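You operate a simulated robot arm through the tools that you are given. There is no shell and no other tool.

You run a simulated two-armed robot. Do the job below in one go: nothing can be reset, and whatever is moved stays where it is left.

JOB
Brush the dull end of the red-taped pipe bright at HI speed.
Fine: set the speed knob, switch the brush on, hold the end in the black ring till it shines, stand the pipe back in its pocket, switch off. Set down upright: what you pick out.

Only the result counts: the job must be done as asked and must still hold three seconds after the hand-in. Knocking over, shifting, dropping, spilling or breaking anything else fails it.

ROBOT AND FRAMES
Two 7-joint arms with two-finger parallel grippers on one trunk that stands fixed in place. Base frame: the origin is at the foot of the trunk, x ahead of it, y to its left, z up; the work surface is at about z = 0.9. Units: m, rad, N and s.
The left shoulder is at [0.04, 0.174, 1.318], the right one opposite. With the tool pointing down near the work surface each hand reaches from about 0.1 to 0.66 m from the base axis, measured 20 degrees to its own side. Payload 3.6 kg a hand.
The tool frame of a hand sits at the grasp point between the pads (the TCP): z along the fingers, y along the line on which they close. The tips reach 0.03 m beyond it. Largest opening 0.11 m; finger width 0.02, thickness 0.01; the body of the gripper, 0.048 by 0.112 m, starts 0.055 m behind the TCP.
Orientation is that of the tool frame in the base frame, as [roll, pitch, yaw] about the fixed x, y, z axes, in that order (R = Rz(yaw) Ry(pitch) Rx(roll)). With the fingers straight down and closing along the base's y, the tool's x points along the base's -x, its y along +y and its z along -z.

CONTROLS
- The arms move only by the tool servo_tool. It takes "left_steps", "right_steps" or both (then of equal length, played together; a hand with none holds still); each is a list of rows, each an object (a shift or turn left out is 0, a gripper value left out holds the last) with "fingers": the finger opening in m, from 0 to 0.11; "xyz": the shift along the tool's x, y, z in units of 400 mm (1.0 is 400 mm), a list of three; "angular": the turn, a rotation vector about the tool's x, y, z in units of 45 degrees (1.0 is 45 degrees), a list of three. In form: [{"fingers": fingers, "xyz": [dx, dy, dz], "angular": [rx, ry, rz]}, ...]. A call has 1 to 20 rows; each row is the pose to reach, as a shift and turn from the pose commanded when the call began, along the tool's axes at that moment. A call with a number of a shift or a turn outside -1 to 1 is refused whole. A row lasts 0.2 s, in which the tool goes at most 0.05 m and 0.15 rad; a call with a longer step from one row to the next is refused whole, and so is a gripper value outside its range. Where a pose cannot be reached the arm comes as near as it can. A force on the tool above 50 N (or 10 N above the force at the start of the call, whichever is more), or a blocked arm, ends the call early, and 0.2 s more pass. The fingers move at their own pace (about 0.153 m/s each) and stop on an object; they squeeze with about 32 N. The grip force told is the motor's: it shows also when the fingers shut on nothing. Time passes only in rows, and 0.2 s behind the last, so rows that repeat a pose let the fingers close. The reply holds the time, the measured pose of the TCP, the force on the tool along the base axes, the opening and the grip force, in the units named above and with some noise, with the torque about the TCP (base axes, N m) and any sound that the robot's microphone picked up.
- Cameras (640 x 400 px; columns grow to the right, rows downward): "scene" is now at [0.1179, 0.0342, 1.492]; the picture's right is [0.38, -0.92, 0.00], its down [-0.52, -0.22, -0.82] and it looks along [0.76, 0.31, -0.57] (base axes); focal length 287 px, centre (320, 200). "left" rides on the left gripper at [0.072, -0.017, -0.103] in its tool frame; the picture's right is [0.23, 0.97, 0.00], its down [-0.76, 0.18, -0.62] and it looks along [-0.61, 0.14, 0.78] (tool axes); focal length 222 px, centre (320, 200). "right" rides on the right gripper at [0.072, 0.017, -0.103] in its tool frame; the picture's right is [-0.23, 0.97, 0.00], its down [-0.76, -0.18, -0.62] and it looks along [-0.61, -0.14, 0.78] (tool axes); focal length 222 px, centre (320, 200). There is no depth. A picture from a camera that has moved, and an enlarged one, comes with that camera's place and axes in the base frame and with its lens.
- snapshot(camera): a new picture of that camera. The clock stands still meanwhile.
- move_column(by): slides the trunk up (or, below 0, down) by that many m; the arms and the scene camera ride with it, the base frame stays. It gives what a move gives, with no picture.
- turn_head(pan, tilt): turns the head with the scene camera to pan (to the left, within 1.501 rad either way) and tilt (down, from -0.506 to 1.204), counted from straight ahead of the robot. It gives what a move gives.
- zoom(camera, box): a new picture of the part [left, top, right, bottom] of that camera's present view, enlarged. The clock stands still meanwhile.
- hand_in(): hands the job in; it is judged then, once.

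Nothing tells you positions but the pictures and the camera data. Unless the task says otherwise, let go and move clear before handing in.

The tools are called after "Emit:" by a JSON object that holds its "name" and its "arguments". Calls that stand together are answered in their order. servo_tool: Moves the arms, as the interface text tells. Its arguments: {"type":"object","properties":{"left_steps":{"type":"array","items":{"type":"object","properties":{"fingers":{"type":"number"},"xyz":{"type":"array","items":{"type":"number"}},"angular":{"type":"array","items":{"type":"number"}}}}},"right_steps":{"type":"array","items":{"type":"object","properties":{"fingers":{"type":"number"},"xyz":{"type":"array","items":{"type":"number"}},"angular":{"type":"array","items":{"type":"number"}}}}}},"required":[]} The other tools are called the same way: move_column (by) slides the trunk up or down; turn_head (pan, tilt) turns the head that bears the scene camera; snapshot (camera) takes a picture; zoom (camera, box) takes an enlarged picture of a part of a camera's view; hand_in () hands the job in.

At the start:

```text
t: 0.0
left_position: [0.3894, 0.4176, 1.343]
left_tcp_rot: [3.141, -0.001, -3.141]
left_wrist_force: [-0.8, -0.3, 0.1]
left_moment: [-0.06, 0.03, -0.02]
left_gripper_width: 0.1102
left_grip_force: 0.0
right_position: [0.4419, 0.0272, 1.2801]
right_tcp_rot: [-3.141, -0.001, 3.141]
right_wrist_force: [-0.1, -0.3, -0.9]
right_moment: [0.0, -0.02, 0.01]
right_gripper_width: 0.11
right_grip_force: 0.1
trunk travel left (down, up): [-0.433, 0.33]
head pan, tilt: [0.393, 0.602]
```

scene: 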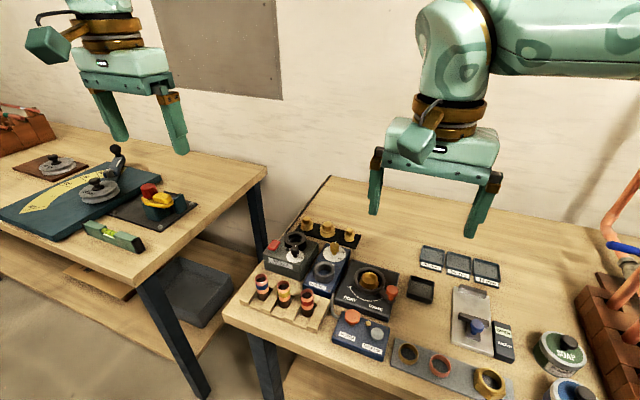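
right: 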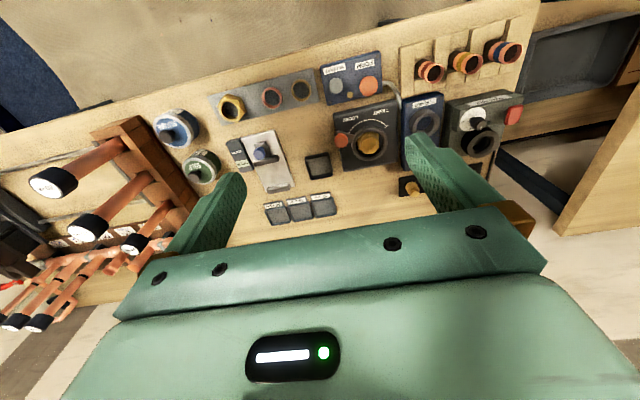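
left: 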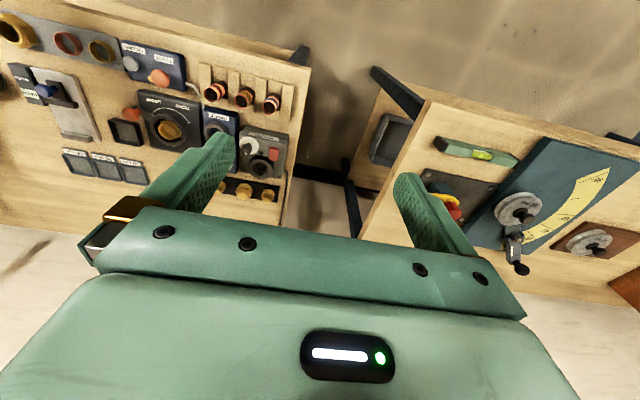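

I see a bench with several machines and three short pipes in wooden pockets near its left edge. I'll zoom in to identify the brush, the knob, the switches and the red-taped pipe.

Emit:
{"name": "zoom", "arguments": {"camera": "scene", "box": [220, 200, 420, 325]}}

Emit:
{"name": "zoom", "arguments": {"camera": "right", "box": [300, 30, 540, 180]}}

Emit:
{"name": "zoom", "arguments": {"camera": "left", "box": [100, 30, 340, 210]}}

Emit:
{"name": "zoom", "arguments": {"camera": "scene", "box": [320, 240, 640, 400]}}

Emit:
{"name": "zoom", "arguments": {"camera": "scene", "box": [0, 120, 220, 260]}}

```text
3.20 times, centred on (320, 262) of scene
camera zoom: at [0.1179, 0.0342, 1.492], right [0.38, -0.92, 0.0], down [-0.52, -0.22, -0.82], along [0.76, 0.31, -0.57], focal length 919 px, centre (320, 0)
```

zoom: 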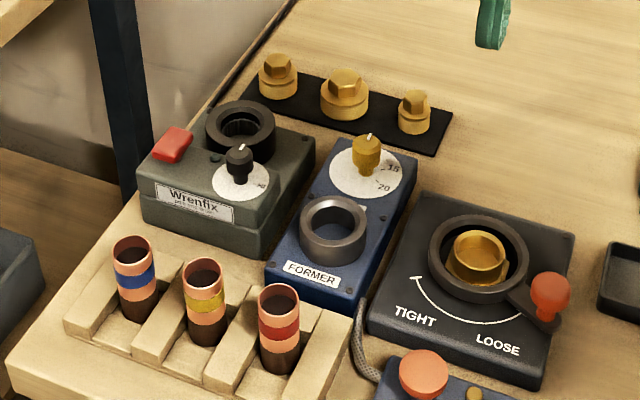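

```text
2.67 times, centred on (420, 105) of right
camera zoom: at [0.3698, 0.0451, 1.3823], right [0.23, 0.97, 0.0], down [0.76, -0.18, 0.62], along [0.61, -0.14, -0.78], focal length 592 px, centre (53, 453)
```

zoom: 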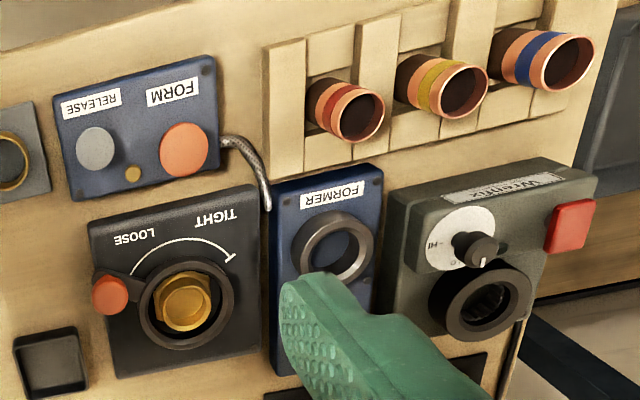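

```text
2.22 times, centred on (220, 120) of left
camera zoom: at [0.3165, 0.4003, 1.4471], right [-0.23, 0.97, 0.0], down [0.76, 0.18, 0.62], along [0.61, 0.14, -0.78], focal length 494 px, centre (542, 378)
```

zoom: 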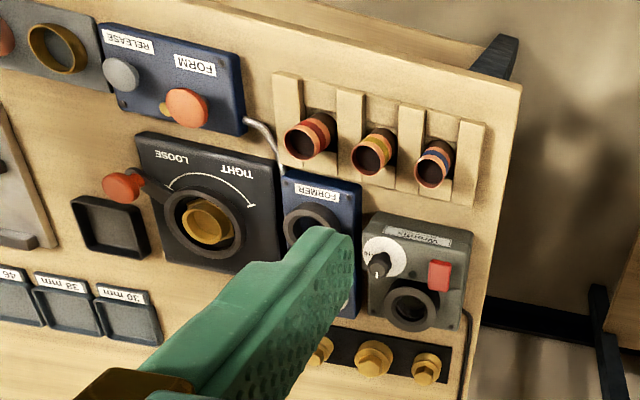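

```text
2.00 times, centred on (480, 320) of scene
camera zoom: at [0.1179, 0.0342, 1.492], right [0.38, -0.92, 0.0], down [-0.52, -0.22, -0.82], along [0.76, 0.31, -0.57], focal length 575 px, centre (0, -40)
```

zoom: 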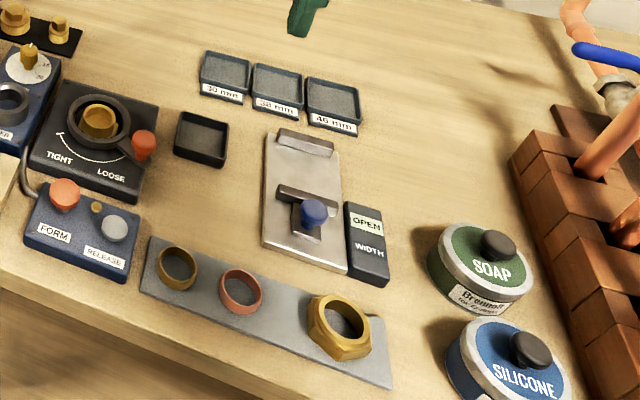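

```text
2.86 times, centred on (110, 190) of scene
camera zoom: at [0.1179, 0.0342, 1.492], right [0.38, -0.92, 0.0], down [-0.52, -0.22, -0.82], along [0.76, 0.31, -0.57], focal length 821 px, centre (920, 229)
```

zoom: 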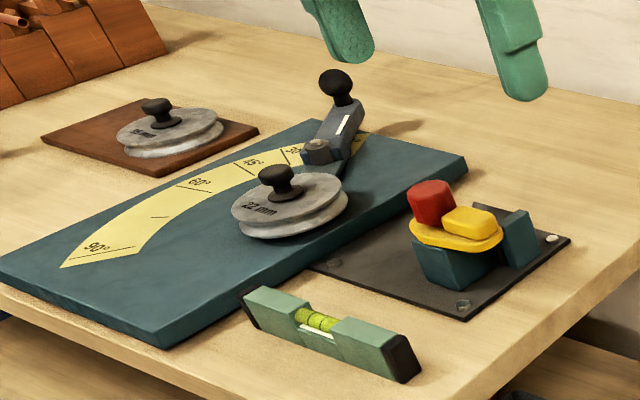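

I take the "Wrenfix" grey box to be the brush: a red switch, a small speed dial and a black ring on top. The red-taped pipe is the one nearest the FORMER block, at about (0.475, 0.215). Next I'll zoom tightly on the dial, the switch and the pipe.

Emit:
{"name": "turn_head", "arguments": {"pan": 0.5, "tilt": 0.78}}

Emit:
{"name": "zoom", "arguments": {"camera": "scene", "box": [260, 140, 380, 215]}}

Emit:
{"name": "zoom", "arguments": {"camera": "scene", "box": [240, 190, 380, 278]}}

Emit:
{"name": "zoom", "arguments": {"camera": "left", "box": [190, 60, 320, 190]}}

```text
t: 0.7
left_position: [0.3887, 0.4166, 1.3445]
left_tcp_rot: [-3.141, 0.0, 3.142]
left_wrist_force: [0.9, 0.6, -0.2]
left_moment: [0.01, 0.02, 0.0]
left_gripper_width: 0.1102
left_grip_force: 0.1
right_position: [0.4426, 0.0267, 1.2792]
right_tcp_rot: [-3.141, -0.001, -3.141]
right_wrist_force: [0.5, 0.4, 1.2]
right_moment: [0.02, -0.02, 0.01]
right_gripper_width: 0.1102
right_grip_force: 0.0
trunk travel left (down, up): [-0.433, 0.33]
head pan, tilt: [0.499, 0.78]
```

```text
5.33 times, centred on (320, 178) of scene
camera zoom: at [0.108, 0.0395, 1.4769], right [0.48, -0.88, 0.0], down [-0.62, -0.34, -0.71], along [0.62, 0.34, -0.7], focal length 1532 px, centre (320, 320)
```

zoom: 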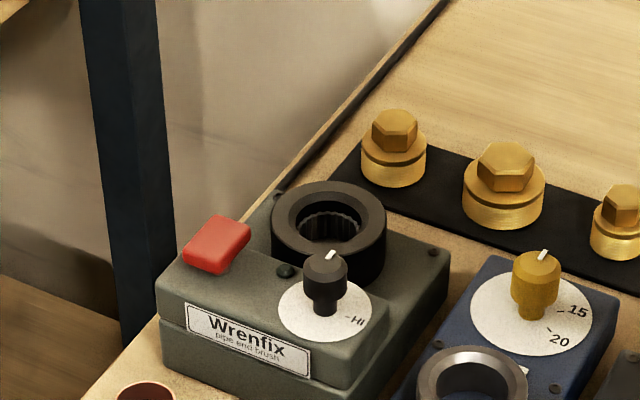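

```text
4.55 times, centred on (310, 234) of scene
camera zoom: at [0.108, 0.0395, 1.4769], right [0.48, -0.88, 0.0], down [-0.62, -0.34, -0.71], along [0.62, 0.34, -0.7], focal length 1306 px, centre (366, 46)
```

zoom: 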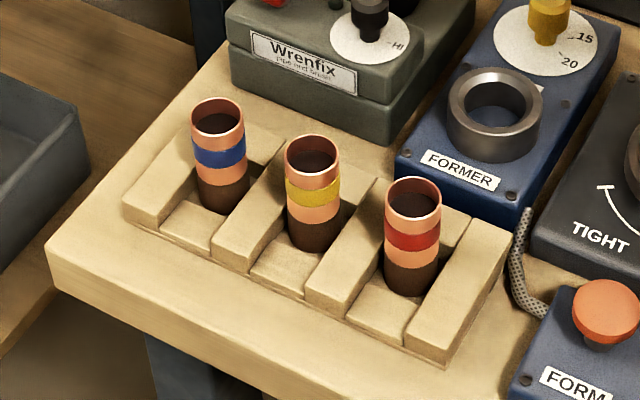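

```text
3.08 times, centred on (255, 125) of left
camera zoom: at [0.3165, 0.4003, 1.4472], right [-0.23, 0.97, 0.0], down [0.76, 0.18, 0.62], along [0.61, 0.14, -0.78], focal length 684 px, centre (520, 431)
```

zoom: 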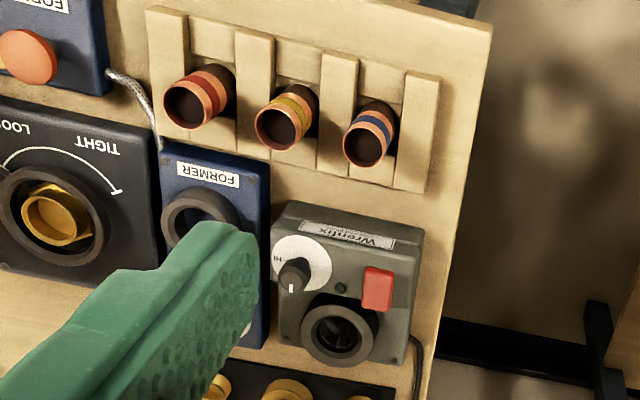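

The dull dark end of each pipe points down and the brush ring opens upward, so the pipe can go in upright. The dial's HI mark is on its right side, and the pointer now faces away from the robot. I'll lower the trunk a little for reach, then bring the left camera over the machine.

Emit:
{"name": "move_column", "arguments": {"by": -0.1}}

Emit:
{"name": "servo_tool", "arguments": {"left_steps": [{"xyz": [-0.05, -0.06, 0.05]}, {"xyz": [-0.1, -0.12, 0.1]}, {"xyz": [-0.15, -0.18, 0.15]}, {"xyz": [-0.2, -0.24, 0.2]}, {"xyz": [-0.22, -0.3, 0.22]}, {"xyz": [-0.22, -0.32, 0.24]}], "right_steps": [{"xyz": [0, -0.05, 0]}, {"xyz": [0, -0.1, 0]}, {"xyz": [0, -0.15, 0]}, {"xyz": [0, -0.2, 0]}, {"xyz": [0, -0.25, 0]}, {"xyz": [0, -0.3, 0]}]}}

Emit:
{"name": "snapshot", "arguments": {"camera": "left"}}

Emit:
{"name": "snapshot", "arguments": {"camera": "scene"}}

```text
t: 2.0
left_position: [0.3874, 0.4161, 1.2458]
left_tcp_rot: [3.139, 0.004, 3.14]
left_wrist_force: [1.2, -0.7, -0.3]
left_moment: [0.01, -0.02, 0.0]
left_gripper_width: 0.1101
left_grip_force: 0.0
right_position: [0.441, 0.0265, 1.18]
right_tcp_rot: [3.141, -0.001, 3.142]
right_wrist_force: [0.5, 0.2, 0.4]
right_moment: [0.02, -0.02, 0.01]
right_gripper_width: 0.11
right_grip_force: 0.0
trunk travel left (down, up): [-0.333, 0.43]
head pan, tilt: [0.499, 0.78]
```

```text
t: 3.5
left_position: [0.4772, 0.2873, 1.1478]
left_tcp_rot: [-3.141, 0.002, -3.141]
left_wrist_force: [-0.2, 0.1, 0.4]
left_moment: [0.0, -0.01, 0.01]
left_gripper_width: 0.11
left_grip_force: 0.0
right_position: [0.4425, -0.0934, 1.1794]
right_tcp_rot: [-3.141, -0.001, 3.14]
right_wrist_force: [0.2, 0.2, 0.1]
right_moment: [0.0, -0.01, 0.03]
right_gripper_width: 0.1099
right_grip_force: 0.1
trunk travel left (down, up): [-0.333, 0.43]
head pan, tilt: [0.499, 0.78]
```

```text
taken
camera left: at [0.405, 0.2702, 1.251], right [-0.23, 0.97, 0.0], down [0.76, 0.18, 0.62], along [0.61, 0.14, -0.78], focal length 222 px, centre (320, 200)
```

left: 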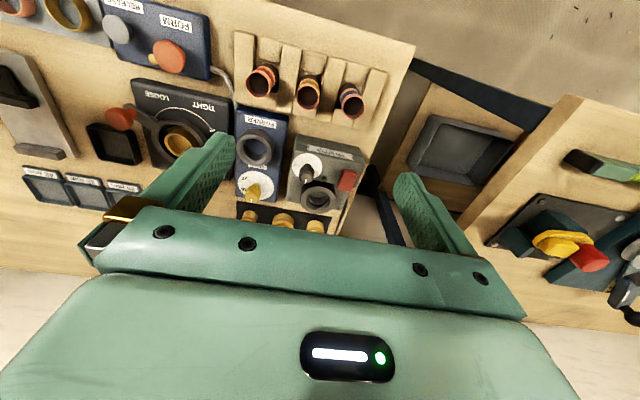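

```text
taken
camera scene: at [0.1381, 0.039, 1.3758], right [0.48, -0.88, 0.0], down [-0.62, -0.34, -0.71], along [0.62, 0.34, -0.7], focal length 287 px, centre (320, 200)
```

scene: 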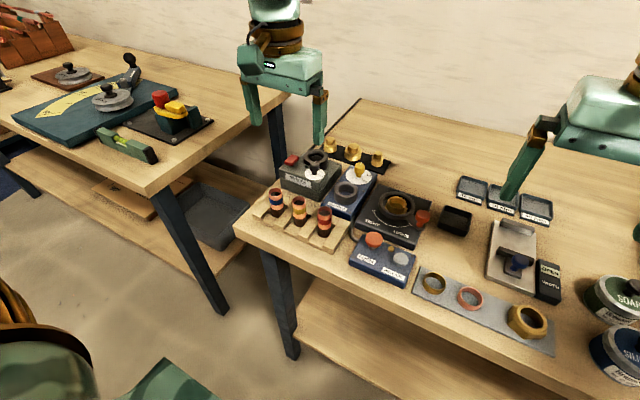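

The Wrenfix machine is now in view between the left fingers. I'll zoom on it for details and for measuring.

Emit:
{"name": "zoom", "arguments": {"camera": "left", "box": [280, 125, 380, 225]}}

Emit:
{"name": "zoom", "arguments": {"camera": "left", "box": [220, 25, 420, 135]}}

Emit:
{"name": "zoom", "arguments": {"camera": "scene", "box": [265, 140, 345, 200]}}

Emit:
{"name": "zoom", "arguments": {"camera": "scene", "box": [240, 180, 360, 260]}}

```text
4.00 times, centred on (330, 175) of left
camera zoom: at [0.405, 0.2702, 1.251], right [-0.23, 0.97, 0.0], down [0.76, 0.18, 0.62], along [0.61, 0.14, -0.78], focal length 888 px, centre (280, 300)
```

zoom: 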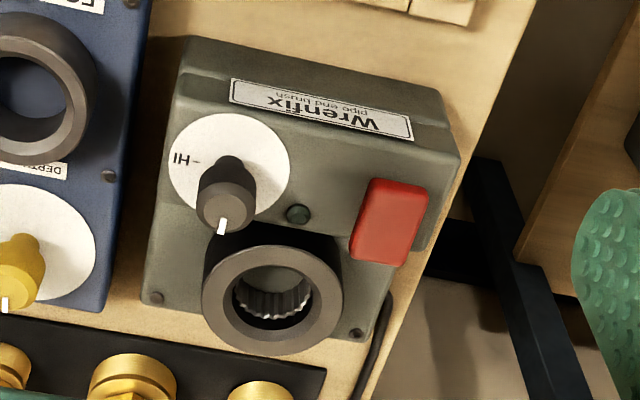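

```text
3.20 times, centred on (320, 80) of left
camera zoom: at [0.405, 0.2702, 1.251], right [-0.23, 0.97, 0.0], down [0.76, 0.18, 0.62], along [0.61, 0.14, -0.78], focal length 711 px, centre (320, 584)
```

zoom: 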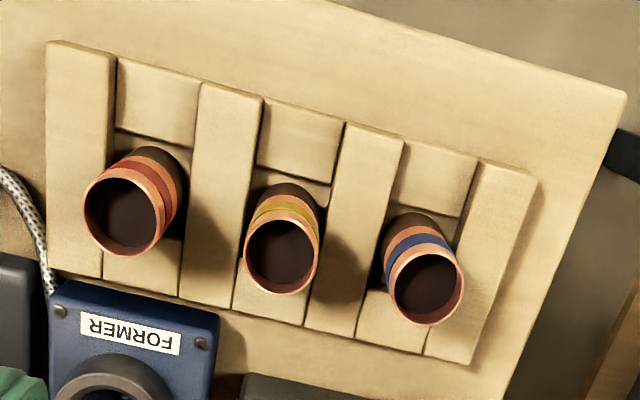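

```text
6.67 times, centred on (305, 170) of scene
camera zoom: at [0.1381, 0.039, 1.3758], right [0.48, -0.88, 0.0], down [-0.62, -0.34, -0.71], along [0.62, 0.34, -0.7], focal length 1915 px, centre (420, 400)
```

zoom: 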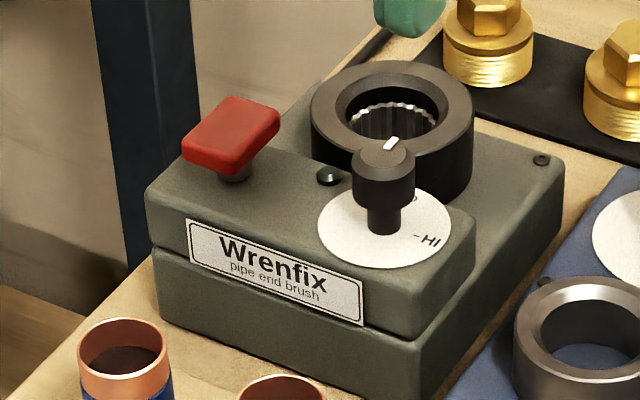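

```text
5.00 times, centred on (300, 220) of scene
camera zoom: at [0.1381, 0.039, 1.3758], right [0.48, -0.88, 0.0], down [-0.62, -0.34, -0.71], along [0.62, 0.34, -0.7], focal length 1436 px, centre (420, 100)
```

zoom: 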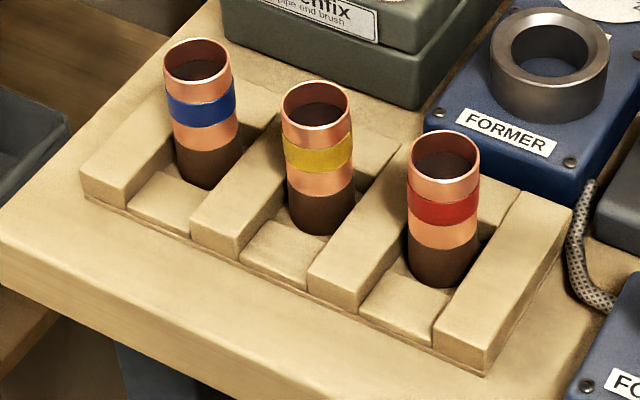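

From three views: dial knob top at about (0.575, 0.291, 0.990), ring mouth at (0.630, 0.320, 0.963), red button at (0.572, 0.351, 0.980), and red pipe rim at (0.478, 0.215, 0.967). The HI tick points to -y and the pointer to +x. I'll bring the left hand above the knob first.

Emit:
{"name": "servo_tool", "arguments": {"left_steps": [{"xyz": [-0.08, 0.0, 0.04], "fingers": 0.04}, {"xyz": [-0.16, 0.005, 0.1], "fingers": 0.04}, {"xyz": [-0.245, 0.0085, 0.16], "fingers": 0.04}, {"xyz": [-0.245, 0.0085, 0.22], "fingers": 0.04}, {"xyz": [-0.245, 0.0085, 0.22], "fingers": 0.04}]}}

Emit:
{"name": "snapshot", "arguments": {"camera": "left"}}

Emit:
{"name": "zoom", "arguments": {"camera": "scene", "box": [265, 110, 345, 200]}}

```text
t: 4.7
left_position: [0.5751, 0.2903, 1.0597]
left_tcp_rot: [3.141, 0.002, 3.142]
left_wrist_force: [0.6, 0.3, 0.6]
left_moment: [0.0, -0.01, -0.01]
left_gripper_width: 0.0401
left_grip_force: 0.0
right_position: [0.4417, -0.0929, 1.1791]
right_tcp_rot: [3.141, 0.0, 3.141]
right_wrist_force: [0.4, 0.0, 0.0]
right_moment: [-0.02, 0.04, 0.01]
right_gripper_width: 0.11
right_grip_force: 0.0
trunk travel left (down, up): [-0.333, 0.43]
head pan, tilt: [0.499, 0.78]
```

```text
taken
camera left: at [0.5031, 0.2734, 1.1625], right [-0.23, 0.97, 0.0], down [0.76, 0.18, 0.62], along [0.61, 0.14, -0.78], focal length 222 px, centre (320, 200)
```

left: 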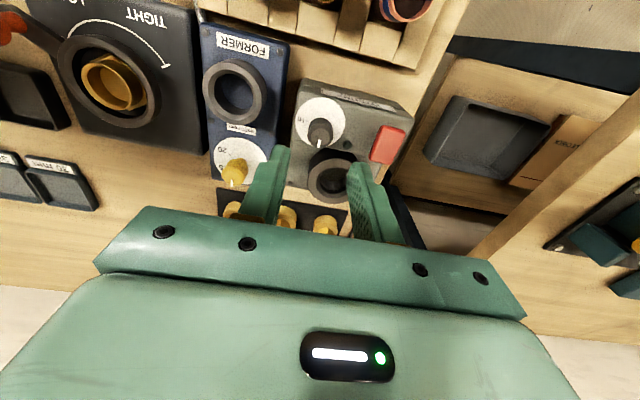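

```text
4.44 times, centred on (305, 155) of scene
camera zoom: at [0.1382, 0.0392, 1.3758], right [0.48, -0.88, 0.0], down [-0.62, -0.34, -0.71], along [0.62, 0.34, -0.7], focal length 1277 px, centre (387, 400)
```

zoom: 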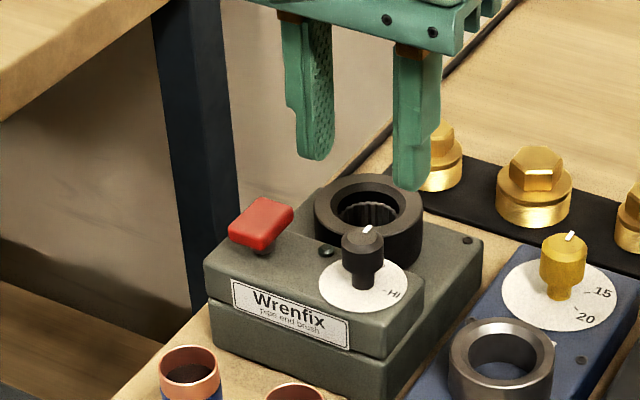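

The hand is above the knob, and the fingertip projection agrees with my frame. I'll zoom from this closer view to refine the knob and pointer angles.

Emit:
{"name": "zoom", "arguments": {"camera": "left", "box": [280, 75, 420, 215]}}

```text
2.86 times, centred on (350, 145) of left
camera zoom: at [0.5031, 0.2734, 1.1625], right [-0.23, 0.97, 0.0], down [0.76, 0.18, 0.62], along [0.61, 0.14, -0.78], focal length 635 px, centre (234, 357)
```

zoom: 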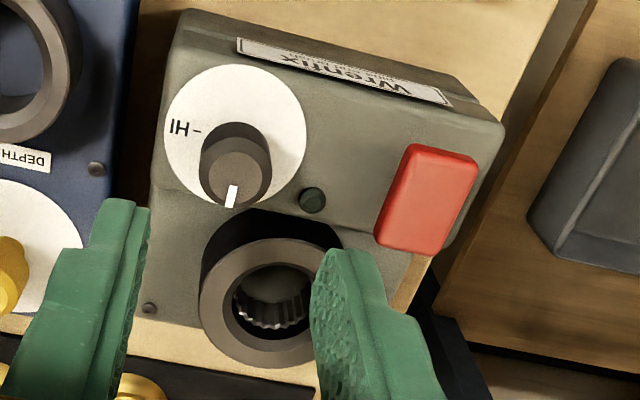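

The knob axis is at (0.575, 0.291), its pointer is at 0° (+x) and HI is at -90° (-y). I'll lower onto the cap and grip it.

Emit:
{"name": "servo_tool", "arguments": {"left_steps": [{"xyz": [0, 0.001, 0.05], "fingers": 0.04}, {"xyz": [0, 0.001, 0.1], "fingers": 0.04}, {"xyz": [0, 0.001, 0.143], "fingers": 0.04}, {"xyz": [0, 0.001, 0.143], "fingers": 0.04}, {"xyz": [0, 0.001, 0.143], "fingers": 0.01}, {"xyz": [0, 0.001, 0.143], "fingers": 0.01}, {"xyz": [0, 0.001, 0.143], "fingers": 0.01}]}}

Emit:
{"name": "zoom", "arguments": {"camera": "scene", "box": [265, 110, 345, 200]}}

Emit:
{"name": "zoom", "arguments": {"camera": "left", "box": [250, 75, 420, 215]}}

```text
t: 6.2
left_position: [0.5772, 0.2913, 1.0034]
left_tcp_rot: [3.142, 0.0, -3.141]
left_wrist_force: [-2.3, -16.0, -9.8]
left_moment: [-0.49, -1.08, 0.07]
left_gripper_width: 0.0205
left_grip_force: 44.8
right_position: [0.4416, -0.0958, 1.1787]
right_tcp_rot: [3.139, -0.002, 3.139]
right_wrist_force: [0.5, -0.8, 0.0]
right_moment: [0.0, 0.01, 0.03]
right_gripper_width: 0.1098
right_grip_force: 0.1
trunk travel left (down, up): [-0.333, 0.43]
head pan, tilt: [0.499, 0.78]
```

```text
4.44 times, centred on (305, 155) of scene
camera zoom: at [0.1385, 0.0371, 1.3757], right [0.48, -0.88, 0.0], down [-0.62, -0.34, -0.71], along [0.62, 0.34, -0.7], focal length 1277 px, centre (387, 400)
```

zoom: 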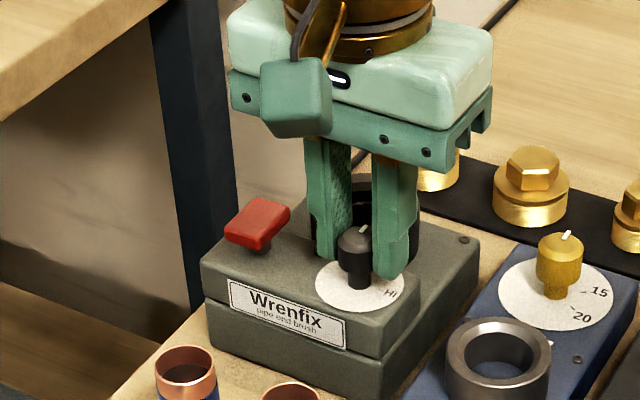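

```text
2.86 times, centred on (335, 145) of left
camera zoom: at [0.5044, 0.2734, 1.1053], right [-0.23, 0.97, 0.0], down [0.76, 0.18, 0.62], along [0.61, 0.14, -0.78], focal length 635 px, centre (277, 357)
```

zoom: 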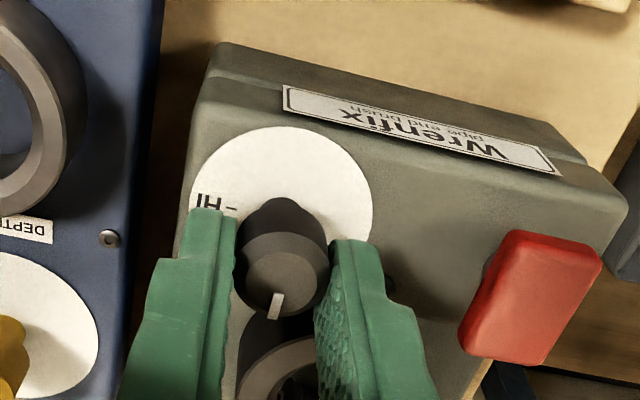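

The cap is gripped at a width of 0.0205 m. Next I'll turn it 45° clockwise as seen from above and check.

Emit:
{"name": "servo_tool", "arguments": {"left_steps": [{"xyz": [0, -0.003, 0], "angular": [0, 0, 0.0]}, {"xyz": [0, -0.003, 0], "angular": [0, 0, 0.17]}, {"xyz": [0, -0.003, 0], "angular": [0, 0, 0.34]}, {"xyz": [0, -0.003, 0], "angular": [0, 0, 0.51]}, {"xyz": [0, -0.003, 0], "angular": [0, 0, 0.68]}, {"xyz": [0, -0.003, 0], "angular": [0, 0, 0.85]}, {"xyz": [0, -0.003, 0], "angular": [0, 0, 1.0]}, {"xyz": [0, -0.003, 0], "angular": [0, 0, 1.0]}]}}

Emit:
{"name": "zoom", "arguments": {"camera": "scene", "box": [265, 110, 345, 200]}}

Emit:
{"name": "zoom", "arguments": {"camera": "left", "box": [250, 75, 420, 215]}}

```text
t: 8.1
left_position: [0.5758, 0.2871, 1.0023]
left_tcp_rot: [-3.139, -0.002, 2.354]
left_wrist_force: [-8.9, -30.8, -23.2]
left_moment: [-0.62, -0.18, 0.1]
left_gripper_width: 0.021
left_grip_force: 45.4
right_position: [0.4429, -0.0957, 1.1774]
right_tcp_rot: [3.138, 0.0, 3.14]
right_wrist_force: [-0.1, -0.2, -0.7]
right_moment: [0.01, 0.01, -0.01]
right_gripper_width: 0.1102
right_grip_force: 0.0
trunk travel left (down, up): [-0.333, 0.43]
head pan, tilt: [0.499, 0.78]
```

```text
4.44 times, centred on (305, 155) of scene
camera zoom: at [0.139, 0.0356, 1.3756], right [0.48, -0.88, 0.0], down [-0.62, -0.33, -0.71], along [0.62, 0.34, -0.7], focal length 1277 px, centre (387, 400)
```

zoom: 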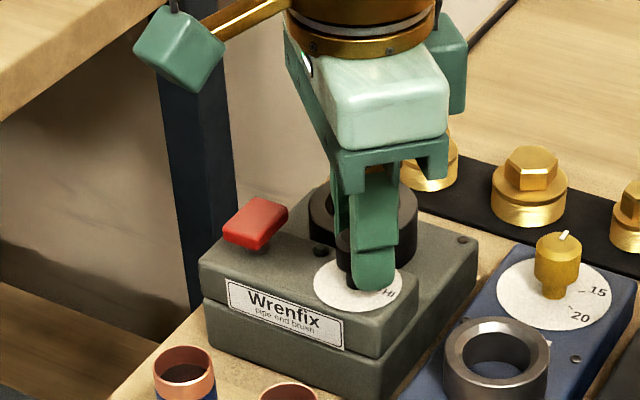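

```text
2.86 times, centred on (335, 145) of left
camera zoom: at [0.513, 0.3269, 1.1055], right [0.53, 0.85, 0.0], down [0.66, -0.41, 0.62], along [0.53, -0.33, -0.78], focal length 635 px, centre (277, 357)
```

zoom: 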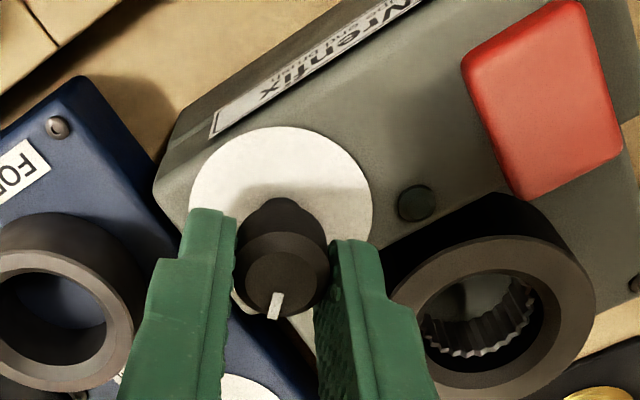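

The pointer followed the turn, now at about -45°. There is a sideways load, so I'll pause and nudge slightly to learn its sense before continuing.

Emit:
{"name": "servo_tool", "arguments": {"left_steps": [{"xyz": [0, 0, 0]}, {"xyz": [0, 0, 0]}]}}

Emit:
{"name": "servo_tool", "arguments": {"left_steps": [{"xyz": [0.0035, 0.0035, 0]}, {"xyz": [0.0035, 0.0035, 0]}]}}

```text
t: 8.7
left_position: [0.5772, 0.2875, 1.0042]
left_tcp_rot: [-3.138, 0.0, 2.356]
left_wrist_force: [-8.4, -32.5, -25.4]
left_moment: [-0.78, -0.28, 0.11]
left_gripper_width: 0.0209
left_grip_force: 44.7
right_position: [0.4435, -0.0958, 1.1788]
right_tcp_rot: [3.138, 0.0, 3.139]
right_wrist_force: [1.1, -0.5, -0.5]
right_moment: [-0.01, -0.03, -0.05]
right_gripper_width: 0.11
right_grip_force: 0.1
trunk travel left (down, up): [-0.333, 0.43]
head pan, tilt: [0.499, 0.78]
```

```text
t: 9.2
left_position: [0.5766, 0.287, 1.0022]
left_tcp_rot: [-3.139, -0.003, 2.355]
left_wrist_force: [-7.7, -39.7, -24.5]
left_moment: [-0.36, 0.11, 0.14]
left_gripper_width: 0.0208
left_grip_force: 44.6
right_position: [0.444, -0.0981, 1.1781]
right_tcp_rot: [3.138, -0.001, 3.14]
right_wrist_force: [-0.3, 0.3, 0.3]
right_moment: [0.03, 0.01, -0.01]
right_gripper_width: 0.1099
right_grip_force: 0.0
trunk travel left (down, up): [-0.333, 0.43]
head pan, tilt: [0.499, 0.78]
```

The load comes from a small centring offset, since turning about my TCP differs from turning about the knob axis. I'll ease the load, release and re-centre before finishing the turn.

Emit:
{"name": "servo_tool", "arguments": {"left_steps": [{"xyz": [-0.006, -0.006, 0]}, {"xyz": [-0.0106, -0.0106, 0]}, {"xyz": [-0.0106, -0.0106, 0], "fingers": 0.036}, {"xyz": [-0.0106, -0.0106, 0], "fingers": 0.036}, {"xyz": [-0.0106, -0.0106, 0], "fingers": 0.036}]}}

Emit:
{"name": "zoom", "arguments": {"camera": "left", "box": [250, 75, 420, 215]}}

Emit:
{"name": "zoom", "arguments": {"camera": "scene", "box": [265, 110, 345, 200]}}

```text
t: 10.4
left_position: [0.5756, 0.2892, 1.0029]
left_tcp_rot: [3.138, 0.0, 2.359]
left_wrist_force: [0.0, -0.4, -0.1]
left_moment: [0.01, -0.01, 0.01]
left_gripper_width: 0.0359
left_grip_force: 0.1
right_position: [0.4415, -0.0927, 1.181]
right_tcp_rot: [3.141, 0.0, 3.141]
right_wrist_force: [-0.3, 0.2, -0.6]
right_moment: [-0.01, -0.02, 0.01]
right_gripper_width: 0.1099
right_grip_force: 0.1
trunk travel left (down, up): [-0.333, 0.43]
head pan, tilt: [0.499, 0.78]
```

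```text
2.86 times, centred on (335, 145) of left
camera zoom: at [0.5116, 0.3286, 1.1054], right [0.53, 0.85, 0.0], down [0.66, -0.41, 0.62], along [0.53, -0.33, -0.78], focal length 635 px, centre (277, 357)
```

zoom: 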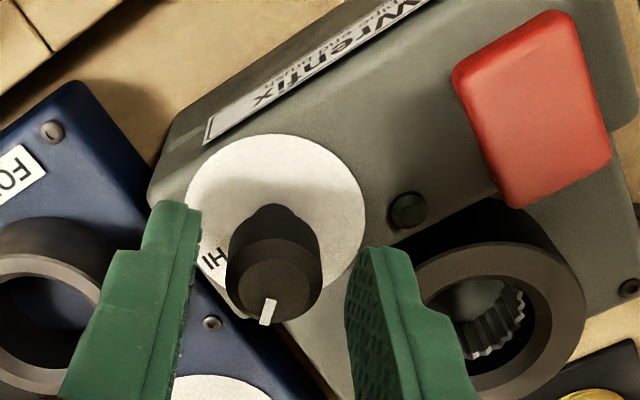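

```text
4.44 times, centred on (305, 155) of scene
camera zoom: at [0.138, 0.0399, 1.3758], right [0.48, -0.88, 0.0], down [-0.62, -0.34, -0.71], along [0.62, 0.34, -0.7], focal length 1277 px, centre (387, 400)
```

zoom: 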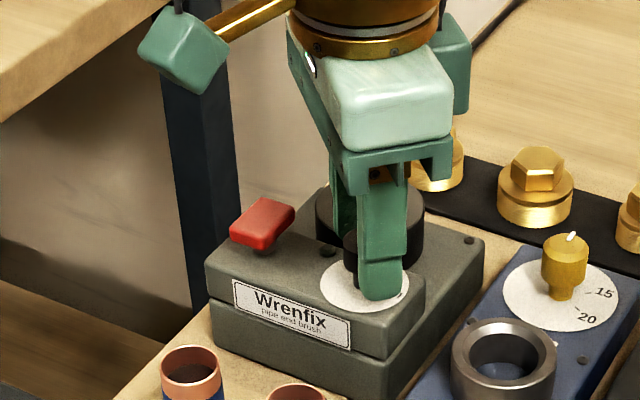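

Released cleanly with no force, and the hand looks centred on the knob. I'll do a no-op to see where the controller settles.

Emit:
{"name": "servo_tool", "arguments": {"left_steps": [{"xyz": [0, 0, 0], "fingers": 0.036}, {"xyz": [0, 0, 0], "fingers": 0.036}]}}

Emit:
{"name": "zoom", "arguments": {"camera": "left", "box": [250, 75, 420, 215]}}

```text
t: 11.1
left_position: [0.5735, 0.2871, 1.0044]
left_tcp_rot: [3.139, 0.0, 2.356]
left_wrist_force: [-0.3, 0.1, -1.3]
left_moment: [-0.03, -0.01, -0.02]
left_gripper_width: 0.0359
left_grip_force: 0.1
right_position: [0.4421, -0.0926, 1.1796]
right_tcp_rot: [-3.141, 0.001, -3.14]
right_wrist_force: [1.0, 0.9, 0.3]
right_moment: [0.0, -0.01, 0.0]
right_gripper_width: 0.11
right_grip_force: 0.1
trunk travel left (down, up): [-0.333, 0.43]
head pan, tilt: [0.499, 0.78]
```

```text
2.86 times, centred on (335, 145) of left
camera zoom: at [0.5118, 0.3273, 1.1052], right [0.53, 0.85, 0.0], down [0.66, -0.41, 0.62], along [0.53, -0.33, -0.78], focal length 635 px, centre (277, 357)
```

zoom: 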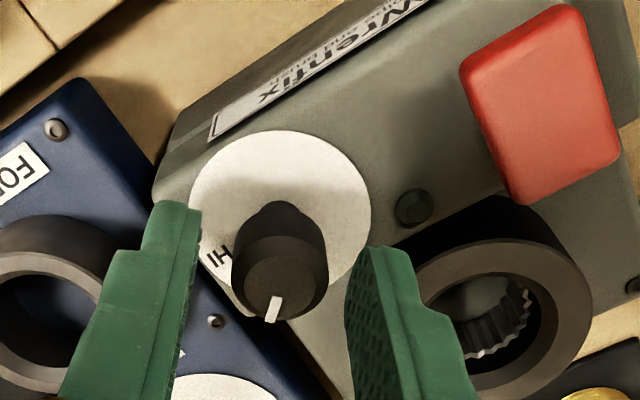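

The hand is centred within about a millimetre, and the pointer is at about -47°. I'll grip again and turn the remaining 43° or so.

Emit:
{"name": "servo_tool", "arguments": {"left_steps": [{"xyz": [0, 0, 0], "fingers": 0.015}, {"xyz": [0, 0, 0], "fingers": 0.015}, {"xyz": [0, 0, 0], "angular": [0, 0, 0.18]}, {"xyz": [0, 0, 0], "angular": [0, 0, 0.36]}, {"xyz": [0, 0, 0], "angular": [0, 0, 0.54]}, {"xyz": [0, 0, 0], "angular": [0, 0, 0.72]}, {"xyz": [0, 0, 0], "angular": [0, 0, 0.88]}, {"xyz": [0, 0, 0], "angular": [0, 0, 0.98]}, {"xyz": [0, 0, 0], "angular": [0, 0, 0.98], "fingers": 0.03}, {"xyz": [0, 0, 0], "angular": [0, 0, 0.98], "fingers": 0.03}]}}

Emit:
{"name": "zoom", "arguments": {"camera": "left", "box": [250, 75, 420, 215]}}

Emit:
{"name": "zoom", "arguments": {"camera": "scene", "box": [265, 110, 345, 200]}}

```text
t: 13.2
left_position: [0.5749, 0.2874, 1.0031]
left_tcp_rot: [3.139, -0.002, 1.587]
left_wrist_force: [0.0, -0.6, -0.9]
left_moment: [0.01, 0.03, -0.01]
left_gripper_width: 0.03
left_grip_force: 0.1
right_position: [0.442, -0.0937, 1.1792]
right_tcp_rot: [3.142, -0.001, 3.141]
right_wrist_force: [-0.4, -0.4, -0.3]
right_moment: [0.0, 0.0, 0.0]
right_gripper_width: 0.1102
right_grip_force: 0.1
trunk travel left (down, up): [-0.333, 0.43]
head pan, tilt: [0.499, 0.78]
```

```text
2.86 times, centred on (335, 145) of left
camera zoom: at [0.5571, 0.3601, 1.1058], right [0.97, 0.24, 0.0], down [0.19, -0.76, 0.62], along [0.15, -0.6, -0.78], focal length 635 px, centre (277, 357)
```

zoom: 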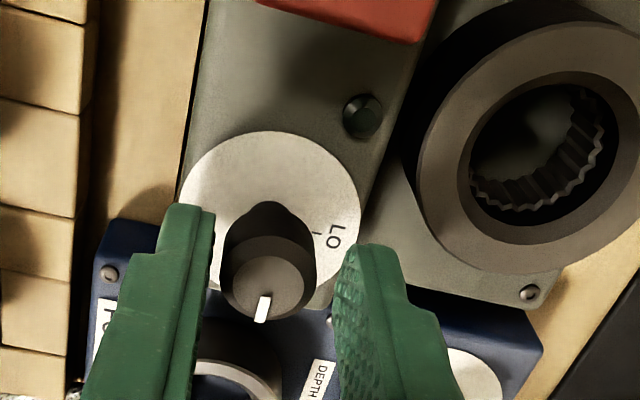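

```text
4.44 times, centred on (305, 155) of scene
camera zoom: at [0.1381, 0.0394, 1.3758], right [0.48, -0.88, 0.0], down [-0.62, -0.34, -0.71], along [0.62, 0.34, -0.7], focal length 1277 px, centre (387, 400)
```

zoom: 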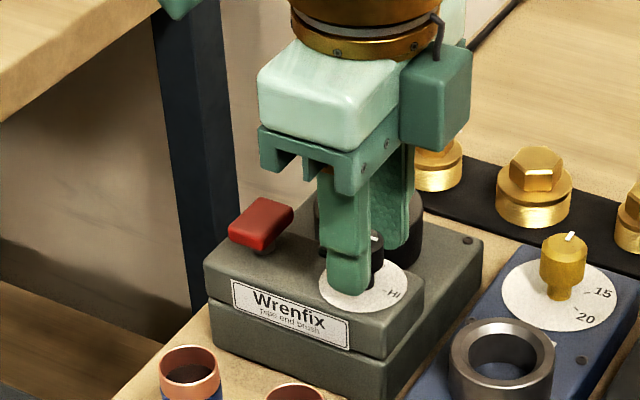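

LO is now visible on the +x side, and the pointer appears to aim at -y (HI). I'll lift clear and check the pointer against the HI tick.

Emit:
{"name": "servo_tool", "arguments": {"left_steps": [{"xyz": [0, 0, -0.05]}, {"xyz": [0, 0, -0.12]}, {"xyz": [0, 0, -0.17]}, {"xyz": [0, 0, -0.17], "angular": [0, 0, -0.19]}, {"xyz": [0, 0, -0.17], "angular": [0, 0, -0.38]}, {"xyz": [0, 0, -0.17], "angular": [0, 0, -0.57]}, {"xyz": [0, 0, -0.17], "angular": [0, 0, -0.76]}, {"xyz": [0, 0, -0.17], "angular": [0, 0, -0.95]}, {"xyz": [0, 0, -0.17], "angular": [0, 0, -0.99]}]}}

Emit:
{"name": "zoom", "arguments": {"camera": "left", "box": [250, 55, 420, 195]}}

Emit:
{"name": "zoom", "arguments": {"camera": "scene", "box": [275, 140, 335, 190]}}

```text
t: 15.2
left_position: [0.5752, 0.2868, 1.0698]
left_tcp_rot: [3.14, 0.001, 2.367]
left_wrist_force: [-0.7, 0.4, 0.1]
left_moment: [0.01, 0.0, -0.02]
left_gripper_width: 0.0302
left_grip_force: 0.0
right_position: [0.4425, -0.0932, 1.1796]
right_tcp_rot: [3.141, 0.0, 3.141]
right_wrist_force: [-0.4, -0.1, 0.0]
right_moment: [-0.02, -0.02, 0.0]
right_gripper_width: 0.1101
right_grip_force: 0.1
trunk travel left (down, up): [-0.333, 0.43]
head pan, tilt: [0.499, 0.78]
```

```text
2.86 times, centred on (335, 125) of left
camera zoom: at [0.512, 0.3265, 1.1737], right [0.52, 0.85, 0.0], down [0.67, -0.41, 0.62], along [0.53, -0.32, -0.78], focal length 635 px, centre (277, 414)
```

zoom: 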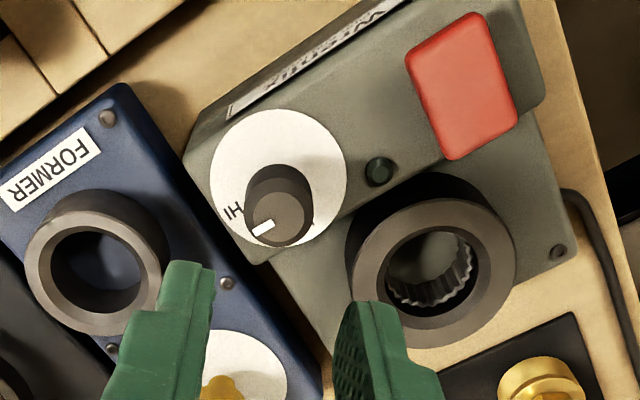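

```text
8.00 times, centred on (305, 165) of scene
camera zoom: at [0.1381, 0.0394, 1.3758], right [0.48, -0.88, 0.0], down [-0.62, -0.34, -0.71], along [0.62, 0.34, -0.7], focal length 2298 px, centre (440, 480)
```

zoom: 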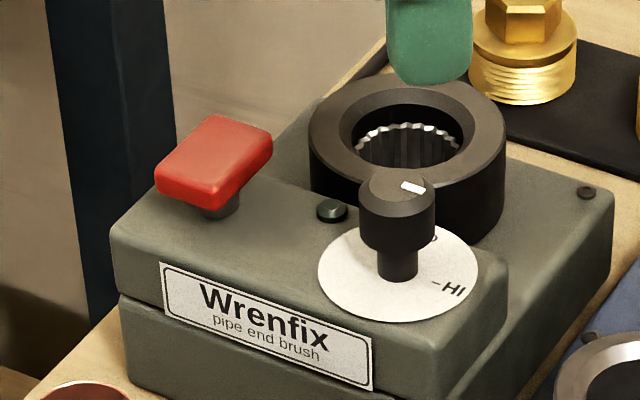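

The pointer is parallel to the HI tick direction (about -91°), so the knob is at HI. Next I'll close the fingers and move above the red button, keeping the hand high for now.

Emit:
{"name": "servo_tool", "arguments": {"left_steps": [{"xyz": [0.04, 0.036, 0], "angular": [0, 0, -0.18], "fingers": 0.0}, {"xyz": [0.08, 0.073, 0], "angular": [0, 0, -0.36], "fingers": 0.0}, {"xyz": [0.114, 0.1043, 0], "angular": [0, 0, -0.54], "fingers": 0.0}, {"xyz": [0.114, 0.1043, 0], "angular": [0, 0, -0.72], "fingers": 0.0}, {"xyz": [0.114, 0.1043, 0], "angular": [0, 0, -0.9], "fingers": 0.0}, {"xyz": [0.114, 0.1043, 0], "angular": [0, 0, -0.985], "fingers": 0.0}, {"xyz": [0.114, 0.1043, 0], "angular": [0, 0, -0.985], "fingers": 0.0}]}}

Emit:
{"name": "zoom", "arguments": {"camera": "left", "box": [250, 75, 420, 215]}}

Emit:
{"name": "zoom", "arguments": {"camera": "scene", "box": [265, 110, 345, 200]}}

```text
t: 16.9
left_position: [0.5726, 0.3488, 1.0714]
left_tcp_rot: [-3.141, 0.003, 3.14]
left_wrist_force: [0.5, -0.4, -0.4]
left_moment: [-0.02, -0.01, 0.03]
left_gripper_width: 0.0
left_grip_force: 31.8
right_position: [0.4413, -0.0924, 1.1792]
right_tcp_rot: [3.141, -0.001, -3.141]
right_wrist_force: [0.3, 0.2, 0.3]
right_moment: [-0.01, -0.06, 0.01]
right_gripper_width: 0.1102
right_grip_force: 0.0
trunk travel left (down, up): [-0.333, 0.43]
head pan, tilt: [0.499, 0.78]
```

```text
2.86 times, centred on (335, 145) of left
camera zoom: at [0.4998, 0.3324, 1.1743], right [-0.23, 0.97, 0.0], down [0.76, 0.18, 0.62], along [0.61, 0.14, -0.78], focal length 635 px, centre (277, 357)
```

zoom: 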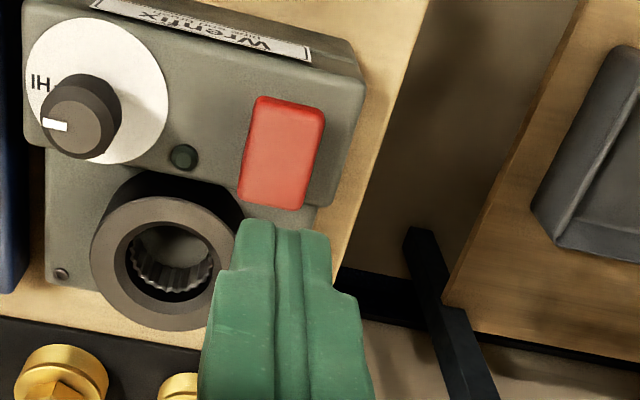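

```text
4.44 times, centred on (305, 155) of scene
camera zoom: at [0.1381, 0.0394, 1.3757], right [0.48, -0.88, 0.0], down [-0.62, -0.34, -0.71], along [0.62, 0.34, -0.7], focal length 1277 px, centre (387, 400)
```

zoom: 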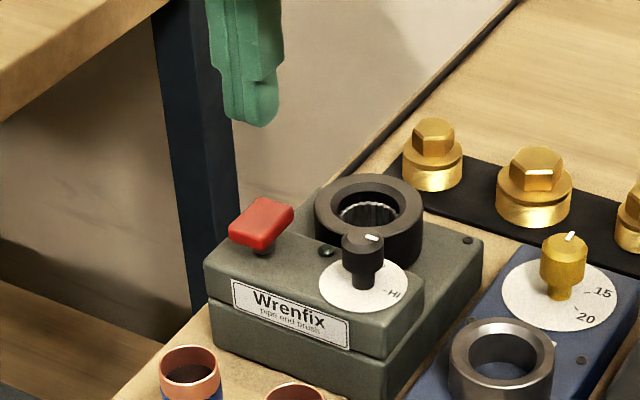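

The closed fingertips are centred over the red button, with the tips about 60 mm above it. I'll lower to press, in small steps at the end.

Emit:
{"name": "servo_tool", "arguments": {"left_steps": [{"xyz": [0, 0.003, 0.06]}, {"xyz": [0, 0.003, 0.12]}, {"xyz": [0, 0.003, 0.14]}, {"xyz": [0, 0.003, 0.145]}, {"xyz": [0, 0.003, 0.15]}, {"xyz": [0, 0.003, 0.155]}]}}

Emit:
{"name": "zoom", "arguments": {"camera": "scene", "box": [265, 110, 345, 200]}}

```text
t: 18.2
left_position: [0.5719, 0.3482, 1.0103]
left_tcp_rot: [-3.14, 0.004, 3.138]
left_wrist_force: [1.8, -1.0, 3.0]
left_moment: [0.0, 0.01, -0.01]
left_gripper_width: 0.0002
left_grip_force: 31.9
right_position: [0.4421, -0.0936, 1.1797]
right_tcp_rot: [-3.141, 0.0, 3.141]
right_wrist_force: [0.0, 0.4, -0.6]
right_moment: [0.02, 0.01, 0.04]
right_gripper_width: 0.1099
right_grip_force: 0.0
trunk travel left (down, up): [-0.333, 0.43]
head pan, tilt: [0.499, 0.78]
```

```text
4.44 times, centred on (305, 155) of scene
camera zoom: at [0.138, 0.039, 1.3758], right [0.48, -0.88, 0.0], down [-0.62, -0.34, -0.71], along [0.62, 0.34, -0.7], focal length 1277 px, centre (387, 400)
```

zoom: 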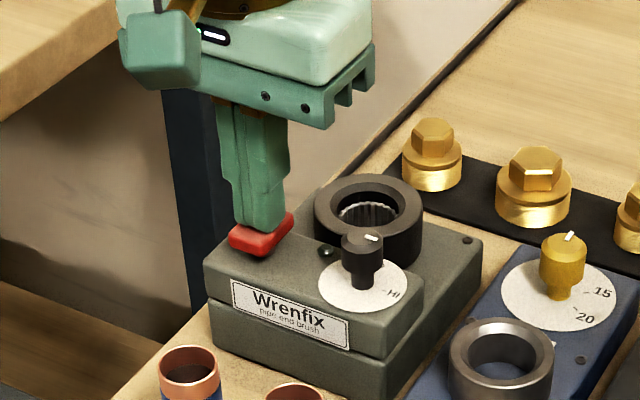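

The tips have just reached the button, with a force of about 3 N. I'll press further in small steps.

Emit:
{"name": "servo_tool", "arguments": {"left_steps": [{"xyz": [0, 0, 0.005]}, {"xyz": [0, 0, 0.01]}, {"xyz": [0, 0, 0.015]}]}}

Emit:
{"name": "zoom", "arguments": {"camera": "scene", "box": [265, 110, 345, 200]}}

```text
t: 19.1
left_position: [0.5718, 0.3499, 1.0057]
left_tcp_rot: [3.14, 0.006, 3.138]
left_wrist_force: [3.7, 0.0, 15.4]
left_moment: [-0.03, -0.07, -0.09]
left_gripper_width: 0.0002
left_grip_force: 32.0
right_position: [0.4415, -0.0934, 1.1804]
right_tcp_rot: [3.14, 0.0, -3.14]
right_wrist_force: [-0.5, 1.0, -0.1]
right_moment: [0.02, -0.01, 0.0]
right_gripper_width: 0.1098
right_grip_force: 0.0
trunk travel left (down, up): [-0.333, 0.43]
head pan, tilt: [0.499, 0.78]
heard: click
```

```text
4.44 times, centred on (305, 155) of scene
camera zoom: at [0.1371, 0.0385, 1.3761], right [0.48, -0.88, 0.0], down [-0.62, -0.34, -0.71], along [0.62, 0.34, -0.7], focal length 1277 px, centre (387, 400)
```

zoom: 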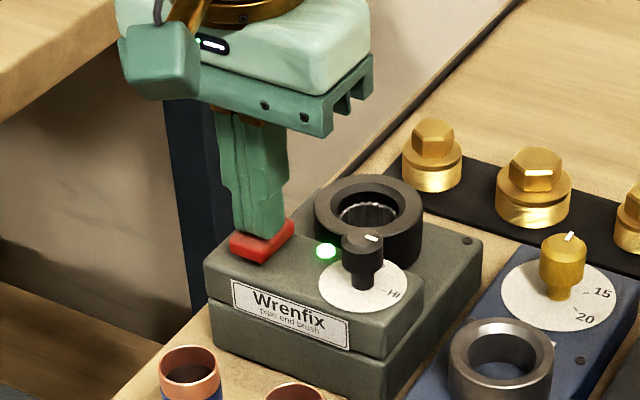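

A click was heard and the green lamp lit, so the brush is on. I'll lift off and move to a point high above the red-taped pipe.

Emit:
{"name": "servo_tool", "arguments": {"left_steps": [{"xyz": [0, 0, -0.06]}, {"xyz": [0, 0, -0.13]}, {"xyz": [0, 0, -0.19]}, {"xyz": [0.06, -0.085, -0.19], "fingers": 0.05}, {"xyz": [0.12, -0.17, -0.19], "fingers": 0.05}, {"xyz": [0.18, -0.255, -0.19], "fingers": 0.05}, {"xyz": [0.235, -0.339, -0.19], "fingers": 0.05}, {"xyz": [0.235, -0.339, -0.19], "fingers": 0.05}]}}

Emit:
{"name": "zoom", "arguments": {"camera": "left", "box": [220, 45, 420, 185]}}

Emit:
{"name": "zoom", "arguments": {"camera": "scene", "box": [240, 130, 360, 260]}}

```text
t: 20.9
left_position: [0.4785, 0.2153, 1.0759]
left_tcp_rot: [-3.141, 0.002, 3.138]
left_wrist_force: [-0.4, 0.3, 0.9]
left_moment: [0.03, 0.04, -0.02]
left_gripper_width: 0.0501
left_grip_force: 0.1
right_position: [0.4422, -0.0922, 1.1801]
right_tcp_rot: [3.14, 0.0, 3.141]
right_wrist_force: [0.4, 0.1, 0.0]
right_moment: [0.01, 0.0, 0.01]
right_gripper_width: 0.1099
right_grip_force: 0.0
trunk travel left (down, up): [-0.333, 0.43]
head pan, tilt: [0.499, 0.78]
```

```text
2.86 times, centred on (320, 115) of left
camera zoom: at [0.405, 0.1983, 1.179], right [-0.22, 0.97, 0.0], down [0.76, 0.17, 0.62], along [0.61, 0.14, -0.78], focal length 635 px, centre (320, 443)
```

zoom: 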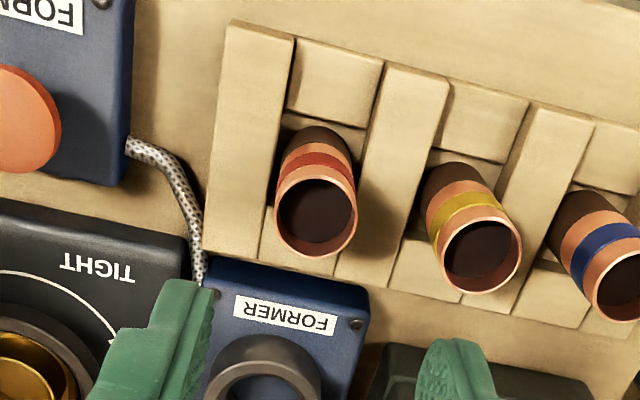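

```text
3.08 times, centred on (300, 195) of scene
camera zoom: at [0.1382, 0.0397, 1.3757], right [0.48, -0.88, 0.0], down [-0.62, -0.34, -0.71], along [0.62, 0.34, -0.7], focal length 884 px, centre (382, 215)
```

zoom: 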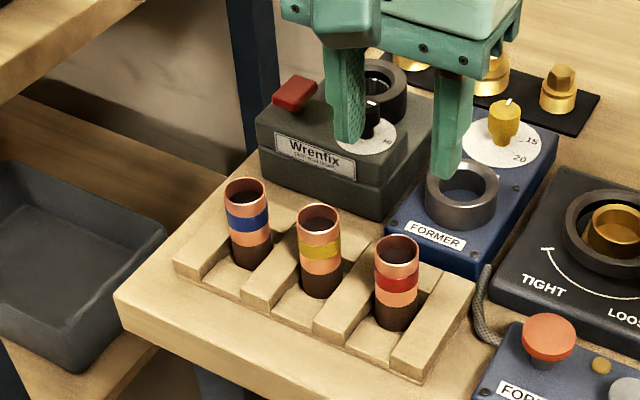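

The red pipe is centred within about 2 mm of my TCP, so I'll shift 1.5 mm and descend around its top 30 mm with the fingers open.

Emit:
{"name": "servo_tool", "arguments": {"left_steps": [{"xyz": [0, -0.004, 0.08], "fingers": 0.05}, {"xyz": [0, -0.004, 0.16], "fingers": 0.05}, {"xyz": [0, -0.004, 0.22], "fingers": 0.05}, {"xyz": [0, -0.004, 0.26], "fingers": 0.05}, {"xyz": [0, -0.004, 0.26], "fingers": 0.05}]}}

Emit:
{"name": "snapshot", "arguments": {"camera": "left"}}

Emit:
{"name": "zoom", "arguments": {"camera": "scene", "box": [240, 130, 360, 260]}}

```text
t: 22.1
left_position: [0.48, 0.2112, 0.9748]
left_tcp_rot: [-3.141, 0.002, 3.137]
left_wrist_force: [-0.7, 0.1, 0.9]
left_moment: [-0.03, 0.02, -0.02]
left_gripper_width: 0.0502
left_grip_force: 0.0
right_position: [0.4412, -0.0936, 1.1795]
right_tcp_rot: [3.141, 0.0, -3.141]
right_wrist_force: [-0.4, 0.3, 0.5]
right_moment: [0.02, -0.03, 0.0]
right_gripper_width: 0.1101
right_grip_force: 0.0
trunk travel left (down, up): [-0.333, 0.43]
head pan, tilt: [0.499, 0.78]
```

```text
taken
camera left: at [0.4069, 0.1943, 1.0768], right [-0.22, 0.97, 0.0], down [0.76, 0.18, 0.62], along [0.61, 0.14, -0.78], focal length 222 px, centre (320, 200)
```

left: 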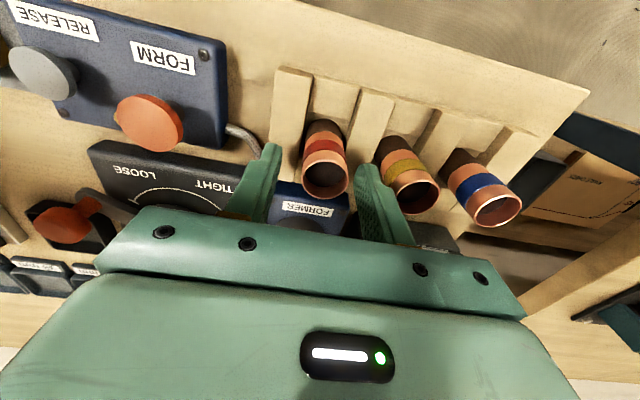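

```text
3.08 times, centred on (300, 195) of scene
camera zoom: at [0.1379, 0.0392, 1.3758], right [0.48, -0.88, 0.0], down [-0.62, -0.34, -0.71], along [0.62, 0.34, -0.7], focal length 884 px, centre (382, 215)
```

zoom: 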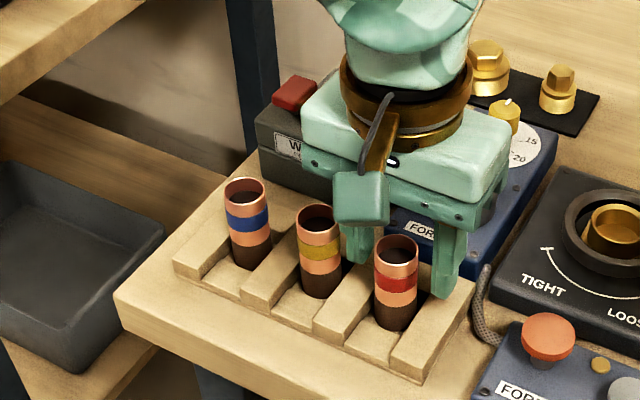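

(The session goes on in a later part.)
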